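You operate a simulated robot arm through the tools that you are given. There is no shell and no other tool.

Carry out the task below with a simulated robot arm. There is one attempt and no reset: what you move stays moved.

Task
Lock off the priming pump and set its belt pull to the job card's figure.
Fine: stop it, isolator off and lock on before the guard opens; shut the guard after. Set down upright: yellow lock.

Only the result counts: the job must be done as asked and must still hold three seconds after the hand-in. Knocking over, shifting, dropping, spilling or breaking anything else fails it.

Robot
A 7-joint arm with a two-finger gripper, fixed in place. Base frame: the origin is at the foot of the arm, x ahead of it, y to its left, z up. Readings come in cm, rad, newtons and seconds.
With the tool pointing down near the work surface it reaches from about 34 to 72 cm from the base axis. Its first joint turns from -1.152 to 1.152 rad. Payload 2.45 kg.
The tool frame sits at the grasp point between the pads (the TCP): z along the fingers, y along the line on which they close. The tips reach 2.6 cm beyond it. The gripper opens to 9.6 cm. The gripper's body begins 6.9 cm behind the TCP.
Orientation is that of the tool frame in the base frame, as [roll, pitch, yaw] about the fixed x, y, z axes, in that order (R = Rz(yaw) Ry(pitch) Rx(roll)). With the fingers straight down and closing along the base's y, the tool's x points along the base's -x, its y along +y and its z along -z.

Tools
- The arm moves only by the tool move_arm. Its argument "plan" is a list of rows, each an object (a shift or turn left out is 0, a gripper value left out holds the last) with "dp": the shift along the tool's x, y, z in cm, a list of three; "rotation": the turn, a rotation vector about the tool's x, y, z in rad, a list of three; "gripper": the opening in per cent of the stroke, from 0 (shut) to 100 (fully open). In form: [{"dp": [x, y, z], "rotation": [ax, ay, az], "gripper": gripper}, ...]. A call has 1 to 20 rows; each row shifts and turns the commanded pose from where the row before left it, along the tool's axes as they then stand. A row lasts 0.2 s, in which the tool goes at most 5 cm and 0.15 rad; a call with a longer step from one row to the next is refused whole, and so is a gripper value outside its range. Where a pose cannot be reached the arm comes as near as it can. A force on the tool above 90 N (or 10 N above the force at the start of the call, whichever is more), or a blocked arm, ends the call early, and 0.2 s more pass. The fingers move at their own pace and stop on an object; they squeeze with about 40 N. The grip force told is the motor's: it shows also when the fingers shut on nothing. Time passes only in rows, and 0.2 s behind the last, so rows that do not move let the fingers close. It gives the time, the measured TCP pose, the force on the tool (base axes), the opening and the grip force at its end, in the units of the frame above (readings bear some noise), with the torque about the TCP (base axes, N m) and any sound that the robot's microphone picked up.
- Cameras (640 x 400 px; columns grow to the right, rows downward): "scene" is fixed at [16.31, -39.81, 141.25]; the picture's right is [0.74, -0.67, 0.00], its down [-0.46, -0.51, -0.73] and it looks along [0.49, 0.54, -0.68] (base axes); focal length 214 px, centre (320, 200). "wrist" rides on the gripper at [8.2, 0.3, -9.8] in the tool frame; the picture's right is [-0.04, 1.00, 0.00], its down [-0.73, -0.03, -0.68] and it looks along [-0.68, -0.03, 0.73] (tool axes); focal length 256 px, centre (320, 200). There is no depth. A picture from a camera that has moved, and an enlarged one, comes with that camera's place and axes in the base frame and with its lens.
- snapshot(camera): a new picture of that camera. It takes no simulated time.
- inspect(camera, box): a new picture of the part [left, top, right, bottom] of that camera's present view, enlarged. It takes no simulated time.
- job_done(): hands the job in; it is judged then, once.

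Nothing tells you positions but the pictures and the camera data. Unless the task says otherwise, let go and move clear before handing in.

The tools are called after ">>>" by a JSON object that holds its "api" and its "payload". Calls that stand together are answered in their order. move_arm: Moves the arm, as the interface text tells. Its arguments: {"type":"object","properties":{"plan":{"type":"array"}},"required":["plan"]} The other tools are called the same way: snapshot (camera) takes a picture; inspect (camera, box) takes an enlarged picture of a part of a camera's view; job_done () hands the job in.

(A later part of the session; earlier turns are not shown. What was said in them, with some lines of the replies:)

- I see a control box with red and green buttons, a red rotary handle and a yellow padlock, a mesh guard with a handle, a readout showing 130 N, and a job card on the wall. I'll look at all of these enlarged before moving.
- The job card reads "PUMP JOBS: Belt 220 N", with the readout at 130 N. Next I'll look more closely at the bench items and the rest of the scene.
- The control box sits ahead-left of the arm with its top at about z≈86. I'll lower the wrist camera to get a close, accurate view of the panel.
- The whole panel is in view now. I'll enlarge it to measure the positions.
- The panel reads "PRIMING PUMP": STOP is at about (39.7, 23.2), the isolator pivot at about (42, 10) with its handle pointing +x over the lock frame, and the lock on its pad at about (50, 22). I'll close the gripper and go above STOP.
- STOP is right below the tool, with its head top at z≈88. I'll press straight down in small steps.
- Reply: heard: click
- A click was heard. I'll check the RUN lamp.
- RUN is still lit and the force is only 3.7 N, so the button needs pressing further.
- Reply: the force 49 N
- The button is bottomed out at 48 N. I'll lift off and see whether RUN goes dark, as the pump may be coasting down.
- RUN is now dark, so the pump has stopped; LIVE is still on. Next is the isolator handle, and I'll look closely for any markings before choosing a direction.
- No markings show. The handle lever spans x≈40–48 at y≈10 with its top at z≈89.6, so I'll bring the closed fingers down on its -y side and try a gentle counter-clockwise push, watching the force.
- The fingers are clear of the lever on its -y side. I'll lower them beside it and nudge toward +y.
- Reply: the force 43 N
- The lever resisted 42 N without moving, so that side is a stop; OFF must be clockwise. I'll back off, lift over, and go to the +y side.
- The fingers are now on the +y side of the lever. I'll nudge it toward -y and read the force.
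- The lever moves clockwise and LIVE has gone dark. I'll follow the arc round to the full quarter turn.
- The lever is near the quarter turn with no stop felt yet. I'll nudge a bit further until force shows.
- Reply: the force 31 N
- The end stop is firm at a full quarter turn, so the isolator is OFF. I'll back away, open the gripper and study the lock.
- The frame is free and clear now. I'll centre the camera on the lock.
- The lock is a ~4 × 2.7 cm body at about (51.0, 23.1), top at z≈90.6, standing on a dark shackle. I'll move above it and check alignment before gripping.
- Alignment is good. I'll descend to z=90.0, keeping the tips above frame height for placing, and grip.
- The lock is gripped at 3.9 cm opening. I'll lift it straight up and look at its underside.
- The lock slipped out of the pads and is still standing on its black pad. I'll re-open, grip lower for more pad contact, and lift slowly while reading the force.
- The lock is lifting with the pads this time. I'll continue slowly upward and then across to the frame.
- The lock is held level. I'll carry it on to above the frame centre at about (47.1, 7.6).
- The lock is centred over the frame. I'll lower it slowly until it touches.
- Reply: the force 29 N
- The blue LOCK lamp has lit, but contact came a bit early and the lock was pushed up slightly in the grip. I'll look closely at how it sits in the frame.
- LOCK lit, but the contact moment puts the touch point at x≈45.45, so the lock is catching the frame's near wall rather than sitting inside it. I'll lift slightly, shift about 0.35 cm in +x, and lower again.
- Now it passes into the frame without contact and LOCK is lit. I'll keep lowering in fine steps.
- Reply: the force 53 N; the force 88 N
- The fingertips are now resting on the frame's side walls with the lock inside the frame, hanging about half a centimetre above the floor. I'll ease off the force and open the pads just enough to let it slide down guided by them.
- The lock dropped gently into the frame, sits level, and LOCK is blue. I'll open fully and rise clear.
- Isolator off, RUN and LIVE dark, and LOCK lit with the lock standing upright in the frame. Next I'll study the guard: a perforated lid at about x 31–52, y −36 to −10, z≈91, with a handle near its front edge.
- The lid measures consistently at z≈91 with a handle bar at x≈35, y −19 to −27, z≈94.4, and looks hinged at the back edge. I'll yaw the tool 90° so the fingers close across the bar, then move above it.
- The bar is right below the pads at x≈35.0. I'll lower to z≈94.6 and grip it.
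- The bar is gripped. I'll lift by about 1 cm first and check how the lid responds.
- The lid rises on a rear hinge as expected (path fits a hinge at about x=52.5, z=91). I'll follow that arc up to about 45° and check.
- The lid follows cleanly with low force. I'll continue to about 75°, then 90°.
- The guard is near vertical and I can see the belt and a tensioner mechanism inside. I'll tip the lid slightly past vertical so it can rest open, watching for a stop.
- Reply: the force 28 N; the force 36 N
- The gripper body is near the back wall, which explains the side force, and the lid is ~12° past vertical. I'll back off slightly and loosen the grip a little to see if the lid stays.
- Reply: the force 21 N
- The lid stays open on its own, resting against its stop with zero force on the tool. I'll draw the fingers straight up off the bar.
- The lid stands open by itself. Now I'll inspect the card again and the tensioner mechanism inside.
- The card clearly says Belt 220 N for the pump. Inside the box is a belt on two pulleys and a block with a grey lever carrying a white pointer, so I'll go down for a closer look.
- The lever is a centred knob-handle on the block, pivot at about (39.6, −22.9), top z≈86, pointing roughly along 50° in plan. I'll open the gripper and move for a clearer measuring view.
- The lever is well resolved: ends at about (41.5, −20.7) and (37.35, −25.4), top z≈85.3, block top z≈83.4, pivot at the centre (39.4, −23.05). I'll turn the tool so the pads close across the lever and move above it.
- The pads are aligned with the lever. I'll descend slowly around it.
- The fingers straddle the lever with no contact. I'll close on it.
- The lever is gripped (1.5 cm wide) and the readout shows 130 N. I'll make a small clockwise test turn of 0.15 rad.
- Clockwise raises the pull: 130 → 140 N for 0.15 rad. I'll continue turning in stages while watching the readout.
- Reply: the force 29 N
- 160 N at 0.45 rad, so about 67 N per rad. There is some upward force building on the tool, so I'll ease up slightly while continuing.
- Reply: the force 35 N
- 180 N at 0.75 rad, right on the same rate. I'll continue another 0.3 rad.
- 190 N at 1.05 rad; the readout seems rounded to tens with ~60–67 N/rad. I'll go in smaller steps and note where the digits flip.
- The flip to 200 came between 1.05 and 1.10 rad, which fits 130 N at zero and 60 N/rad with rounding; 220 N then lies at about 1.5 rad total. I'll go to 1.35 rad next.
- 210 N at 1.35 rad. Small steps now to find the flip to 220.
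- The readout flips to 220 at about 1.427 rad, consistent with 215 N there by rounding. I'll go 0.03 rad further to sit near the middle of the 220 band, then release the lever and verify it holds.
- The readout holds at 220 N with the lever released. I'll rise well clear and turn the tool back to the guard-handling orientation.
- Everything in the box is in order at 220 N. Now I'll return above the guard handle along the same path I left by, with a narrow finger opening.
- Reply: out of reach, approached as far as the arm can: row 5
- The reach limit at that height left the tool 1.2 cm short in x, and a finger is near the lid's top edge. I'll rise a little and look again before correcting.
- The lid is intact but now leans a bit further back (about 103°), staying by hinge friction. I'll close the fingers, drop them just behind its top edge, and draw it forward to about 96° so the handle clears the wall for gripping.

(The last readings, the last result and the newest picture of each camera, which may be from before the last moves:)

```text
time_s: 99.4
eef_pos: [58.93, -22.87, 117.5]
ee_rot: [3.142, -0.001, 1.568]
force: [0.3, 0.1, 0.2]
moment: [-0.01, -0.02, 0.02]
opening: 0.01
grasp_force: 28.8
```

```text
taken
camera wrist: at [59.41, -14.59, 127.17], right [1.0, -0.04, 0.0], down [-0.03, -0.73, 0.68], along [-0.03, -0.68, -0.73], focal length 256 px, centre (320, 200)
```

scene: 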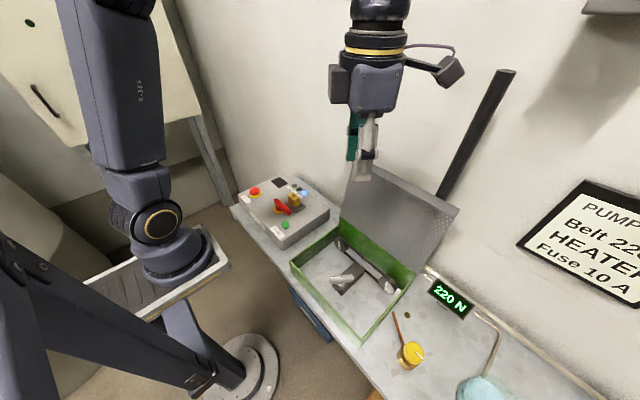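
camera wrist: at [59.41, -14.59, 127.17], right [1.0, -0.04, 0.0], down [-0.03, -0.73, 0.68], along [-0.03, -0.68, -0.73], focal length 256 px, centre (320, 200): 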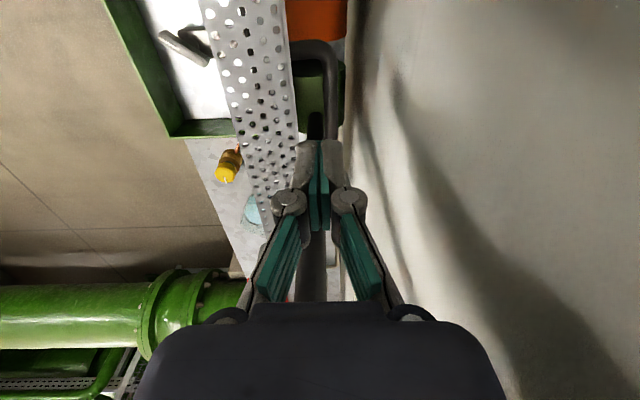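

>>> {"api": "move_arm", "payload": {"plan": [{"dp": [0, 0, 2]}, {"dp": [0, 0, 2]}, {"dp": [0, 0, 1.2]}, {"dp": [0, 0, 0]}]}}

>>> {"api": "snapshot", "payload": {"camera": "wrist"}}

```text
time_s: 100.4
eef_pos: [58.99, -22.88, 112.36]
ee_rot: [3.142, 0.0, 1.568]
force: [0.1, 0.2, 0.7]
moment: [0.01, 0.01, 0.02]
opening: 0.0
grasp_force: 28.5
```

```text
taken
camera wrist: at [59.39, -14.66, 122.0], right [1.0, -0.04, 0.0], down [-0.03, -0.73, 0.68], along [-0.03, -0.68, -0.73], focal length 256 px, centre (320, 200)
```

wrist: 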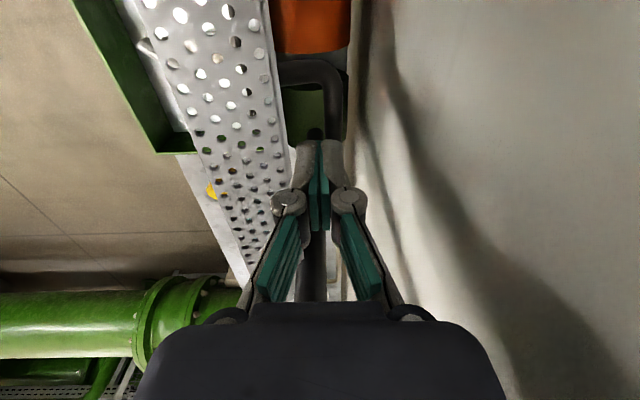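

The closed fingers sit just behind the lid's top edge with no contact. I'll draw it forward gently.

>>> {"api": "move_arm", "payload": {"plan": [{"dp": [0, -0.4, 0]}, {"dp": [0, -0.4, 0]}, {"dp": [0, -0.4, 0]}, {"dp": [0, -0.4, 0]}, {"dp": [0, -0.4, 0]}, {"dp": [0, 0, 0]}]}}

>>> {"api": "snapshot", "payload": {"camera": "wrist"}}

>>> {"api": "inspect", "payload": {"camera": "scene", "box": [310, 130, 510, 310]}}

```text
time_s: 101.8
eef_pos: [57.18, -22.91, 112.34]
ee_rot: [-3.141, -0.001, 1.569]
force: [0.7, 0.3, 0.8]
moment: [-0.04, 0.0, 0.0]
opening: 0.0
grasp_force: 28.2
```

```text
taken
camera wrist: at [57.43, -14.58, 122.02], right [1.0, -0.04, 0.0], down [-0.03, -0.73, 0.68], along [-0.03, -0.68, -0.73], focal length 256 px, centre (320, 200)
```

wrist: 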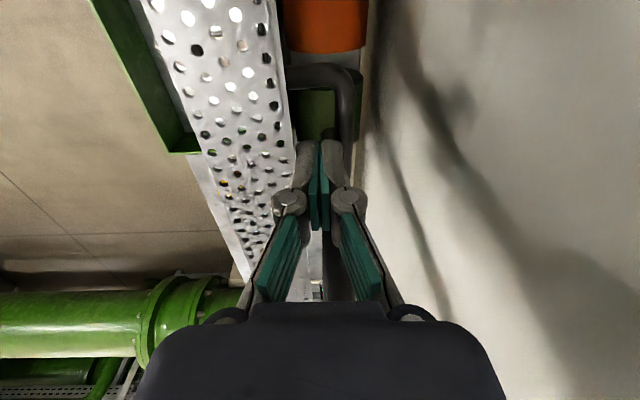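

```text
2.22 times, centred on (410, 220) of scene
camera zoom: at [16.31, -39.8, 141.25], right [0.74, -0.67, 0.0], down [-0.46, -0.51, -0.73], along [0.49, 0.54, -0.68], focal length 477 px, centre (120, 156)
```

zoom: 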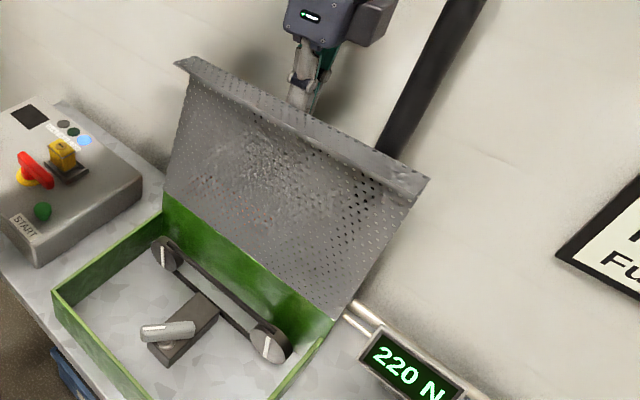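

>>> {"api": "move_arm", "payload": {"plan": [{"dp": [0, -0.4, 0]}, {"dp": [0, -0.4, 0]}, {"dp": [0, -0.4, 0]}, {"dp": [0, 0, 0]}]}}

>>> {"api": "move_arm", "payload": {"plan": [{"dp": [0, 0.6, 0]}, {"dp": [0, 0, -1]}, {"dp": [0, 0, -3]}, {"dp": [0, 0, 0]}]}}

>>> {"api": "snapshot", "payload": {"camera": "wrist"}}

>>> {"api": "inspect", "payload": {"camera": "scene", "box": [310, 130, 510, 310]}}

```text
time_s: 102.8
eef_pos: [55.94, -22.74, 112.39]
ee_rot: [3.14, 0.002, 1.57]
force: [1.8, -0.8, 9.4]
moment: [0.03, 0.11, 0.0]
opening: 0.0
grasp_force: 28.5
```

```text
time_s: 103.8
eef_pos: [56.5, -22.71, 116.4]
ee_rot: [-3.141, 0.0, 1.569]
force: [0.1, 0.3, 0.5]
moment: [-0.01, -0.01, 0.01]
opening: 0.0
grasp_force: 28.1
```

```text
taken
camera wrist: at [56.83, -14.43, 125.95], right [1.0, -0.04, 0.0], down [-0.03, -0.73, 0.68], along [-0.03, -0.68, -0.73], focal length 256 px, centre (320, 200)
```

wrist: 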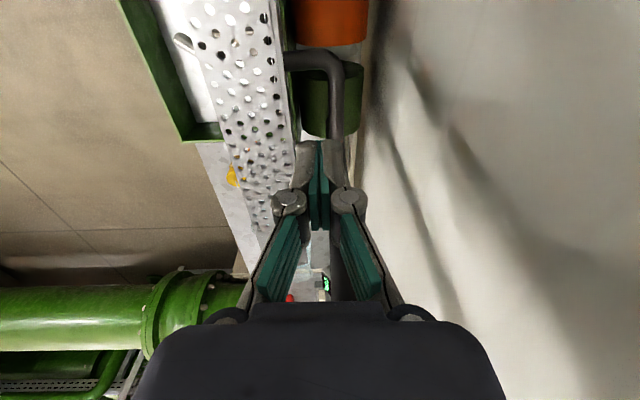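

```text
2.22 times, centred on (410, 220) of scene
camera zoom: at [16.31, -39.81, 141.25], right [0.74, -0.67, 0.0], down [-0.46, -0.51, -0.73], along [0.49, 0.54, -0.68], focal length 477 px, centre (120, 156)
```

zoom: 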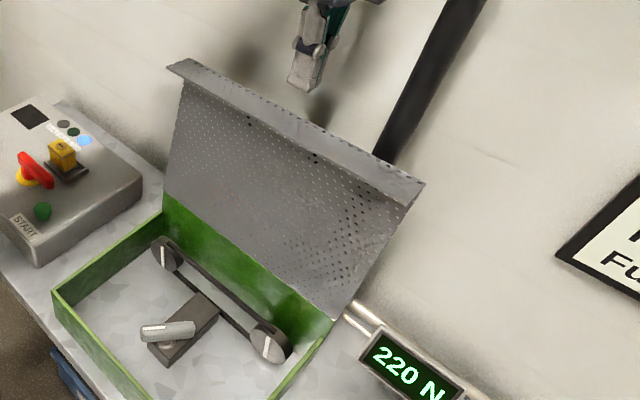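

The lid stays at about 97° with the bar at x≈58.0, z≈108. I'll set a narrow opening and lower over the bar.

>>> {"api": "move_arm", "payload": {"plan": [{"dp": [0, 0.8, 0], "gripper": 20}, {"dp": [0, 0.8, 0]}, {"dp": [0, 0, 0]}, {"dp": [0, 0, 2]}, {"dp": [0, 0, 2]}, {"dp": [0, 0, 1]}, {"dp": [0, 0, 0]}]}}

>>> {"api": "snapshot", "payload": {"camera": "wrist"}}

```text
time_s: 105.4
eef_pos: [58.24, -22.64, 111.17]
ee_rot: [3.139, -0.001, 1.57]
force: [0.4, 0.1, 0.1]
moment: [0.01, -0.02, 0.02]
opening: 1.92
grasp_force: 0.1
```

```text
taken
camera wrist: at [58.59, -14.44, 120.88], right [1.0, -0.04, 0.0], down [-0.03, -0.73, 0.68], along [-0.03, -0.68, -0.73], focal length 256 px, centre (320, 200)
```

wrist: 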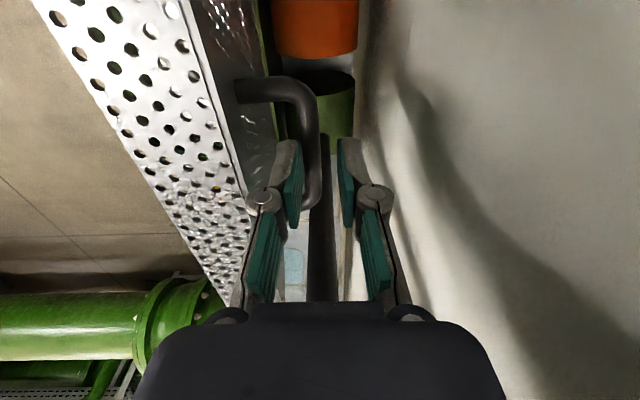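

>>> {"api": "move_arm", "payload": {"plan": [{"dp": [0, -0.42, 0]}, {"dp": [0, 0, 0.7]}, {"dp": [0, 0, 0.7]}, {"dp": [0, 0, 0]}]}}

>>> {"api": "snapshot", "payload": {"camera": "wrist"}}

```text
time_s: 106.4
eef_pos: [57.75, -22.66, 109.96]
ee_rot: [-3.141, 0.0, 1.571]
force: [-0.1, 0.3, -1.2]
moment: [0.02, -0.01, -0.05]
opening: 1.9
grasp_force: 0.0
```

```text
taken
camera wrist: at [58.1, -14.49, 119.54], right [1.0, -0.04, 0.0], down [-0.03, -0.73, 0.68], along [-0.03, -0.68, -0.73], focal length 256 px, centre (320, 200)
```

wrist: 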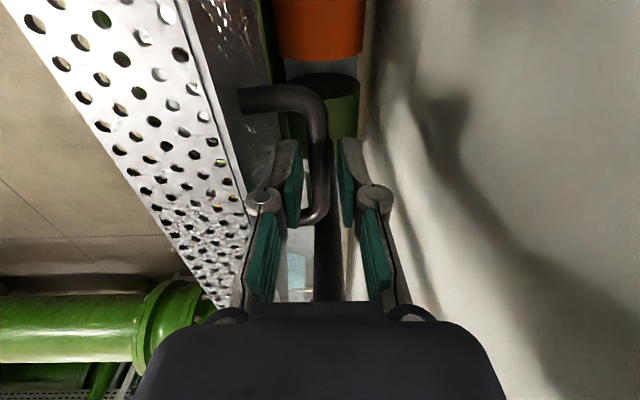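

The bar is centred between the pads. I'll go down to its height and grip.

>>> {"api": "move_arm", "payload": {"plan": [{"dp": [0, 0, 0.7]}, {"dp": [0, 0, 0.7]}, {"dp": [0, 0, 0.5]}, {"dp": [0, 0, 0], "gripper": 0}, {"dp": [0, 0, 0]}, {"dp": [0, 0, 0]}, {"dp": [0, 0, 0]}]}}

>>> {"api": "snapshot", "payload": {"camera": "wrist"}}

```text
time_s: 108.0
eef_pos: [57.61, -22.69, 108.06]
ee_rot: [-3.141, 0.001, 1.57]
force: [-0.6, 0.8, -1.0]
moment: [-0.1, 0.03, 0.08]
opening: 1.04
grasp_force: 38.0
```

```text
taken
camera wrist: at [58.05, -14.43, 117.7], right [1.0, -0.04, 0.0], down [-0.03, -0.73, 0.68], along [-0.03, -0.68, -0.73], focal length 256 px, centre (320, 200)
```

wrist: 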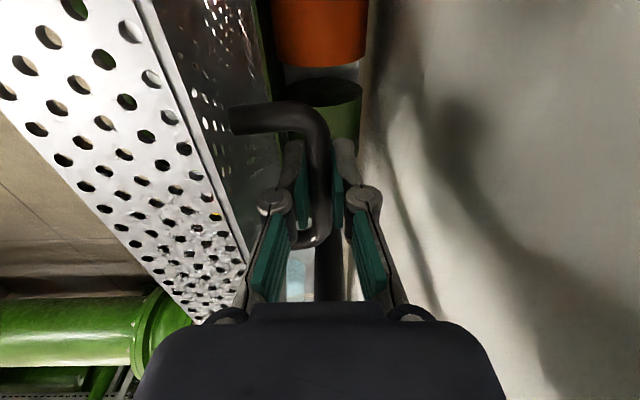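

The handle is gripped again. I'll reverse the opening arc, first down to about 60°.

>>> {"api": "move_arm", "payload": {"plan": [{"dp": [0, -0.8, -0.25]}, {"dp": [0, -0.8, -0.2]}, {"dp": [0, -1.55, -0.24]}, {"dp": [0, -1.55, -0.1]}, {"dp": [0, -1.56, 0.03]}, {"dp": [0, -1.56, 0.17]}, {"dp": [0, -1.53, 0.3]}, {"dp": [0, -1.5, 0.44]}, {"dp": [0, 0, 0]}]}}

>>> {"api": "snapshot", "payload": {"camera": "wrist"}}

>>> {"api": "inspect", "payload": {"camera": "scene", "box": [280, 150, 480, 330]}}

```text
time_s: 110.0
eef_pos: [46.73, -22.6, 107.86]
ee_rot: [-3.141, 0.001, 1.571]
force: [0.3, 7.9, -1.8]
moment: [-0.03, -0.06, 0.05]
opening: 1.04
grasp_force: 37.2
```

```text
taken
camera wrist: at [47.12, -14.46, 117.62], right [1.0, -0.04, 0.0], down [-0.03, -0.73, 0.68], along [-0.03, -0.68, -0.73], focal length 256 px, centre (320, 200)
```

wrist: 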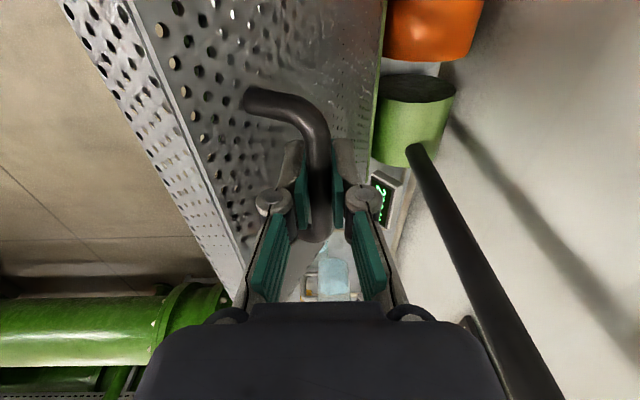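

```text
2.22 times, centred on (380, 240) of scene
camera zoom: at [16.32, -39.78, 141.26], right [0.74, -0.67, 0.0], down [-0.46, -0.51, -0.73], along [0.49, 0.54, -0.68], focal length 477 px, centre (187, 111)
```

zoom: 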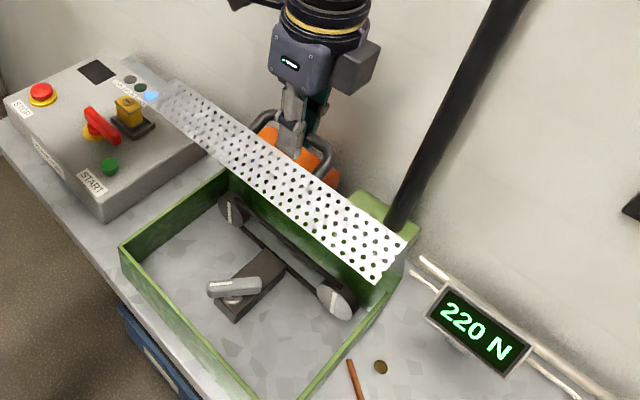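

The lid follows cleanly at about 60° with low force. I'll continue the arc down.

>>> {"api": "move_arm", "payload": {"plan": [{"dp": [0, -1.45, 0.56]}, {"dp": [0, -1.41, 0.69]}, {"dp": [0, -1.33, 0.81]}, {"dp": [0, -1.26, 0.92]}, {"dp": [0, -1.18, 1.03]}, {"dp": [0, -1.08, 1.13]}, {"dp": [0, 0, 0]}]}}

>>> {"api": "move_arm", "payload": {"plan": [{"dp": [0, -0.98, 1.21]}, {"dp": [0, -0.87, 1.3]}, {"dp": [0, -0.75, 1.37]}, {"dp": [0, 0, 0]}]}}

>>> {"api": "inspect", "payload": {"camera": "scene", "box": [270, 180, 430, 350]}}

```text
time_s: 111.6
eef_pos: [38.91, -22.76, 102.8]
ee_rot: [3.141, -0.001, 1.571]
force: [3.6, 2.6, -2.9]
moment: [-0.43, -0.09, 0.04]
opening: 1.0
grasp_force: 36.7
```

```text
time_s: 112.6
eef_pos: [36.41, -22.64, 98.78]
ee_rot: [3.142, 0.0, 1.567]
force: [-8.9, -4.3, 2.7]
moment: [-0.06, -0.01, 0.08]
opening: 1.01
grasp_force: 37.6
```

```text
2.35 times, centred on (350, 265) of scene
camera zoom: at [16.28, -39.82, 141.25], right [0.74, -0.67, 0.0], down [-0.46, -0.51, -0.73], along [0.49, 0.54, -0.68], focal length 505 px, centre (249, 47)
```

zoom: 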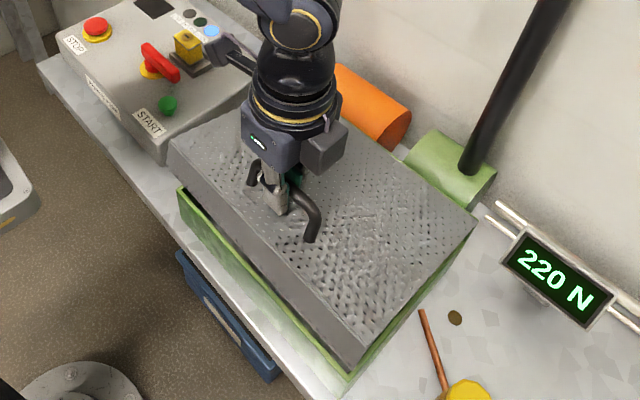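

About 15° left to close. I'll finish slowly.

>>> {"api": "move_arm", "payload": {"plan": [{"dp": [0, -0.32, 0.72]}, {"dp": [0, -0.31, 0.71]}, {"dp": [0, -0.25, 0.74]}, {"dp": [0, -0.25, 0.74]}, {"dp": [0, -0.13, 0.5]}, {"dp": [0, -0.12, 0.5]}, {"dp": [0, -0.1, 0.4]}, {"dp": [0, 0, 0]}]}}

>>> {"api": "inspect", "payload": {"camera": "scene", "box": [270, 180, 430, 350]}}

>>> {"api": "snapshot", "payload": {"camera": "wrist"}}

```text
time_s: 114.4
eef_pos: [35.02, -22.72, 94.59]
ee_rot: [3.14, 0.001, 1.567]
force: [-0.9, -10.0, 0.4]
moment: [0.02, 0.0, 0.01]
opening: 1.03
grasp_force: 37.6
```

```text
2.35 times, centred on (350, 265) of scene
camera zoom: at [16.31, -39.83, 141.24], right [0.74, -0.67, 0.0], down [-0.46, -0.51, -0.73], along [0.49, 0.54, -0.68], focal length 505 px, centre (249, 47)
```

zoom: 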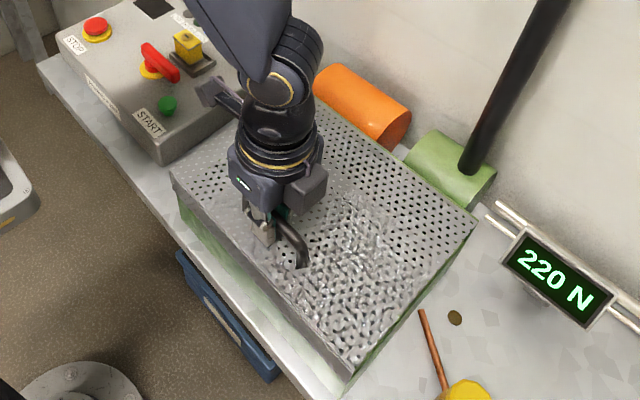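

```text
taken
camera wrist: at [35.37, -14.48, 104.17], right [1.0, -0.04, 0.0], down [-0.03, -0.73, 0.68], along [-0.03, -0.68, -0.73], focal length 256 px, centre (320, 200)
```

wrist: 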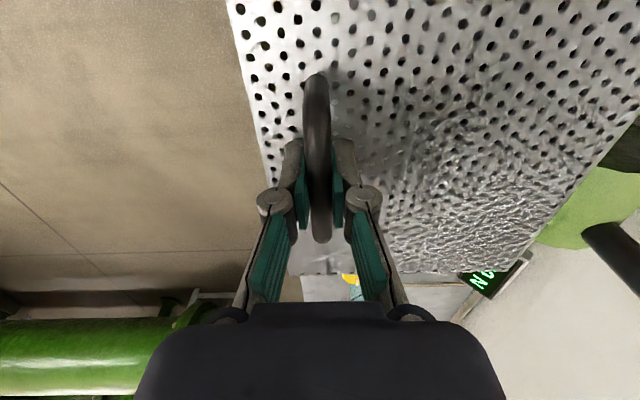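

The lid looks fully down; I'll press lightly to confirm it is seated.

>>> {"api": "move_arm", "payload": {"plan": [{"dp": [0, -0.03, 0.1]}, {"dp": [0, 0, 0.1]}, {"dp": [0, 0, 0]}]}}

>>> {"api": "move_arm", "payload": {"plan": [{"dp": [0, 0, 0.1]}, {"dp": [0, 0, 0.1]}, {"dp": [0, 0, 0]}]}}

```text
time_s: 115.2
eef_pos: [35.11, -22.67, 94.37]
ee_rot: [3.14, 0.002, 1.569]
force: [1.4, -3.0, 26.6]
moment: [0.05, 0.02, 0.04]
opening: 0.99
grasp_force: 37.5
```

```text
time_s: 116.0
eef_pos: [34.92, -22.77, 94.21]
ee_rot: [3.14, -0.001, 1.572]
force: [10.1, 2.3, 26.7]
moment: [0.01, 0.02, -0.01]
opening: 0.97
grasp_force: 37.3
```

The lid is seated (force rises with no further travel). I'll release the bar and rise clear.

>>> {"api": "move_arm", "payload": {"plan": [{"dp": [0, 0, 0], "gripper": 20}, {"dp": [0, 0, 0], "gripper": 50}, {"dp": [0, 0, 0]}, {"dp": [0, 0, -0.5]}, {"dp": [0, 0, -2]}, {"dp": [0, 0, -3]}, {"dp": [0, 0, -4]}, {"dp": [0, 0, -4]}, {"dp": [0, 0, 0]}]}}

>>> {"api": "snapshot", "payload": {"camera": "wrist"}}

>>> {"api": "snapshot", "payload": {"camera": "scene"}}

>>> {"api": "inspect", "payload": {"camera": "scene", "box": [270, 200, 430, 370]}}

```text
time_s: 118.0
eef_pos: [35.23, -22.75, 107.88]
ee_rot: [3.14, -0.001, 1.568]
force: [-0.6, 0.2, -1.0]
moment: [-0.01, 0.0, -0.01]
opening: 4.81
grasp_force: 0.1
```

```text
taken
camera wrist: at [35.57, -14.56, 117.47], right [1.0, -0.04, 0.0], down [-0.03, -0.73, 0.68], along [-0.03, -0.68, -0.73], focal length 256 px, centre (320, 200)
```

wrist: 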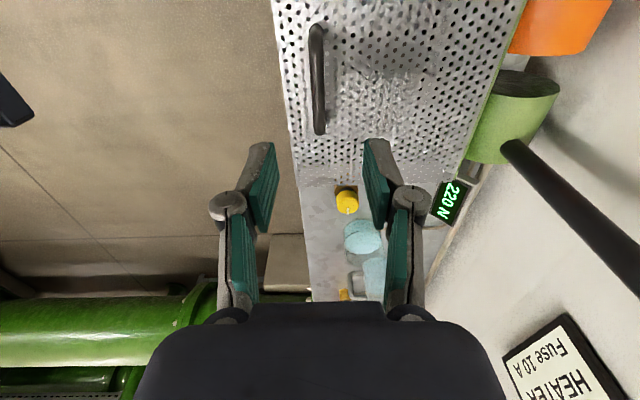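

```text
taken
```

scene: 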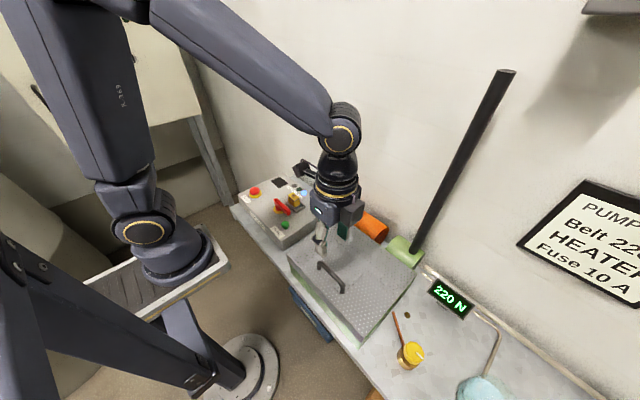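

```text
2.35 times, centred on (350, 285) of scene
camera zoom: at [16.31, -39.8, 141.25], right [0.74, -0.67, 0.0], down [-0.46, -0.51, -0.73], along [0.49, 0.54, -0.68], focal length 505 px, centre (249, 0)
```

zoom: 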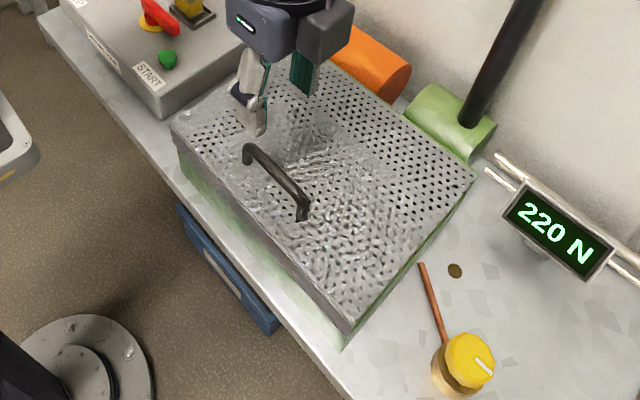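

The guard is shut exactly as at the start and the readout holds 220 N. I'll move clear and check the panel and lock once more.

>>> {"api": "move_arm", "payload": {"plan": [{"dp": [0, 0, -4]}, {"dp": [0, 0, -4]}, {"dp": [0, 1, -4]}, {"dp": [0, 1, -3]}, {"dp": [0, 0, 0]}, {"dp": [0, 0, 0]}, {"dp": [0, 0, 0]}]}}

>>> {"api": "snapshot", "payload": {"camera": "scene"}}

>>> {"api": "inspect", "payload": {"camera": "scene", "box": [220, 160, 340, 250]}}

>>> {"api": "inspect", "payload": {"camera": "scene", "box": [280, 170, 340, 220]}}

```text
time_s: 119.6
eef_pos: [36.99, -22.81, 122.86]
ee_rot: [-3.141, 0.001, 1.569]
force: [0.3, -0.4, -0.7]
moment: [0.0, -0.02, 0.01]
opening: 4.79
grasp_force: 0.0
```

```text
taken
```

scene: 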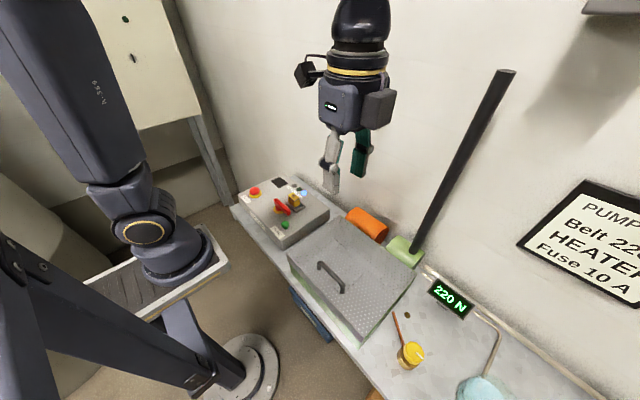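

```text
4.44 times, centred on (280, 205) of scene
camera zoom: at [16.31, -39.81, 141.25], right [0.74, -0.67, 0.0], down [-0.46, -0.51, -0.73], along [0.49, 0.54, -0.68], focal length 953 px, centre (498, 178)
```

zoom: 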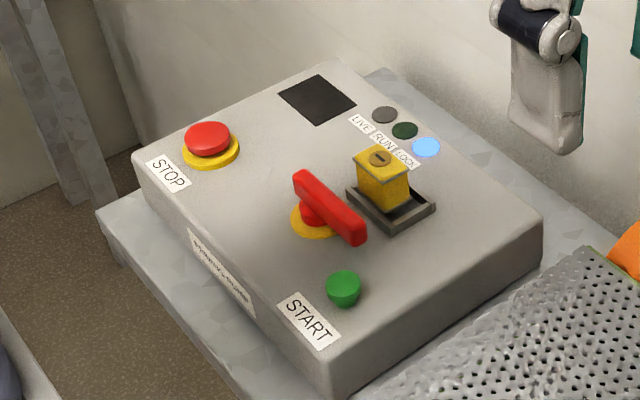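

```text
8.00 times, centred on (310, 195) of scene
camera zoom: at [16.31, -39.81, 141.25], right [0.74, -0.67, 0.0], down [-0.46, -0.51, -0.73], along [0.49, 0.54, -0.68], focal length 1716 px, centre (400, 240)
```

zoom: 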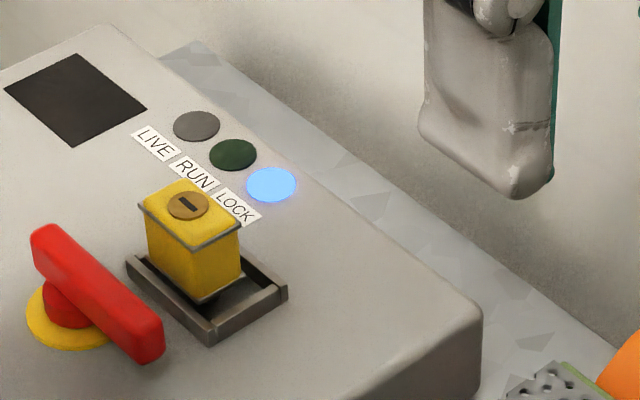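

The final check shows everything in place:
- The pump is stopped, and LIVE and RUN are dark.
- The isolator is turned off.
- The yellow lock stands upright in its frame with LOCK lit.
- The guard is shut and the readout is steady at 220 N.
- The arm is clear, so I'm handing in.

>>> {"api": "job_done", "payload": {}}

```text
The job is handed in.
```

The priming pump is locked off and its belt pull now reads 220 N, the figure on the job card. I've handed the job in, but no verdict came back with the hand-in.

- **Lock-off:** I pressed STOP, turned the isolator off and put the yellow lock in its frame before opening the guard. RUN and LIVE are dark, and LOCK is lit with the lock standing upright.
- **Belt pull:** I turned the tensioner lever from 130 N until the readout showed 220 N, and it held after I let go. The readout seems to round to the nearest 10 N, so the true pull may be a few newtons off.
- **Guard:** It is shut and sits where it did at the start.

Three things did not go cleanly:
- **Lock, first lift:** it slipped out of the fingers but stayed standing on its pad.
- **Lock, placing it:** it caught the edge of the frame on the first try. On the second it slid under 1 cm between the fingers into the frame.
- **Guard lid:** while it was open I nudged it a few degrees further back than planned and drew it forward again before closing it.

I saw nothing knocked over or damaged.
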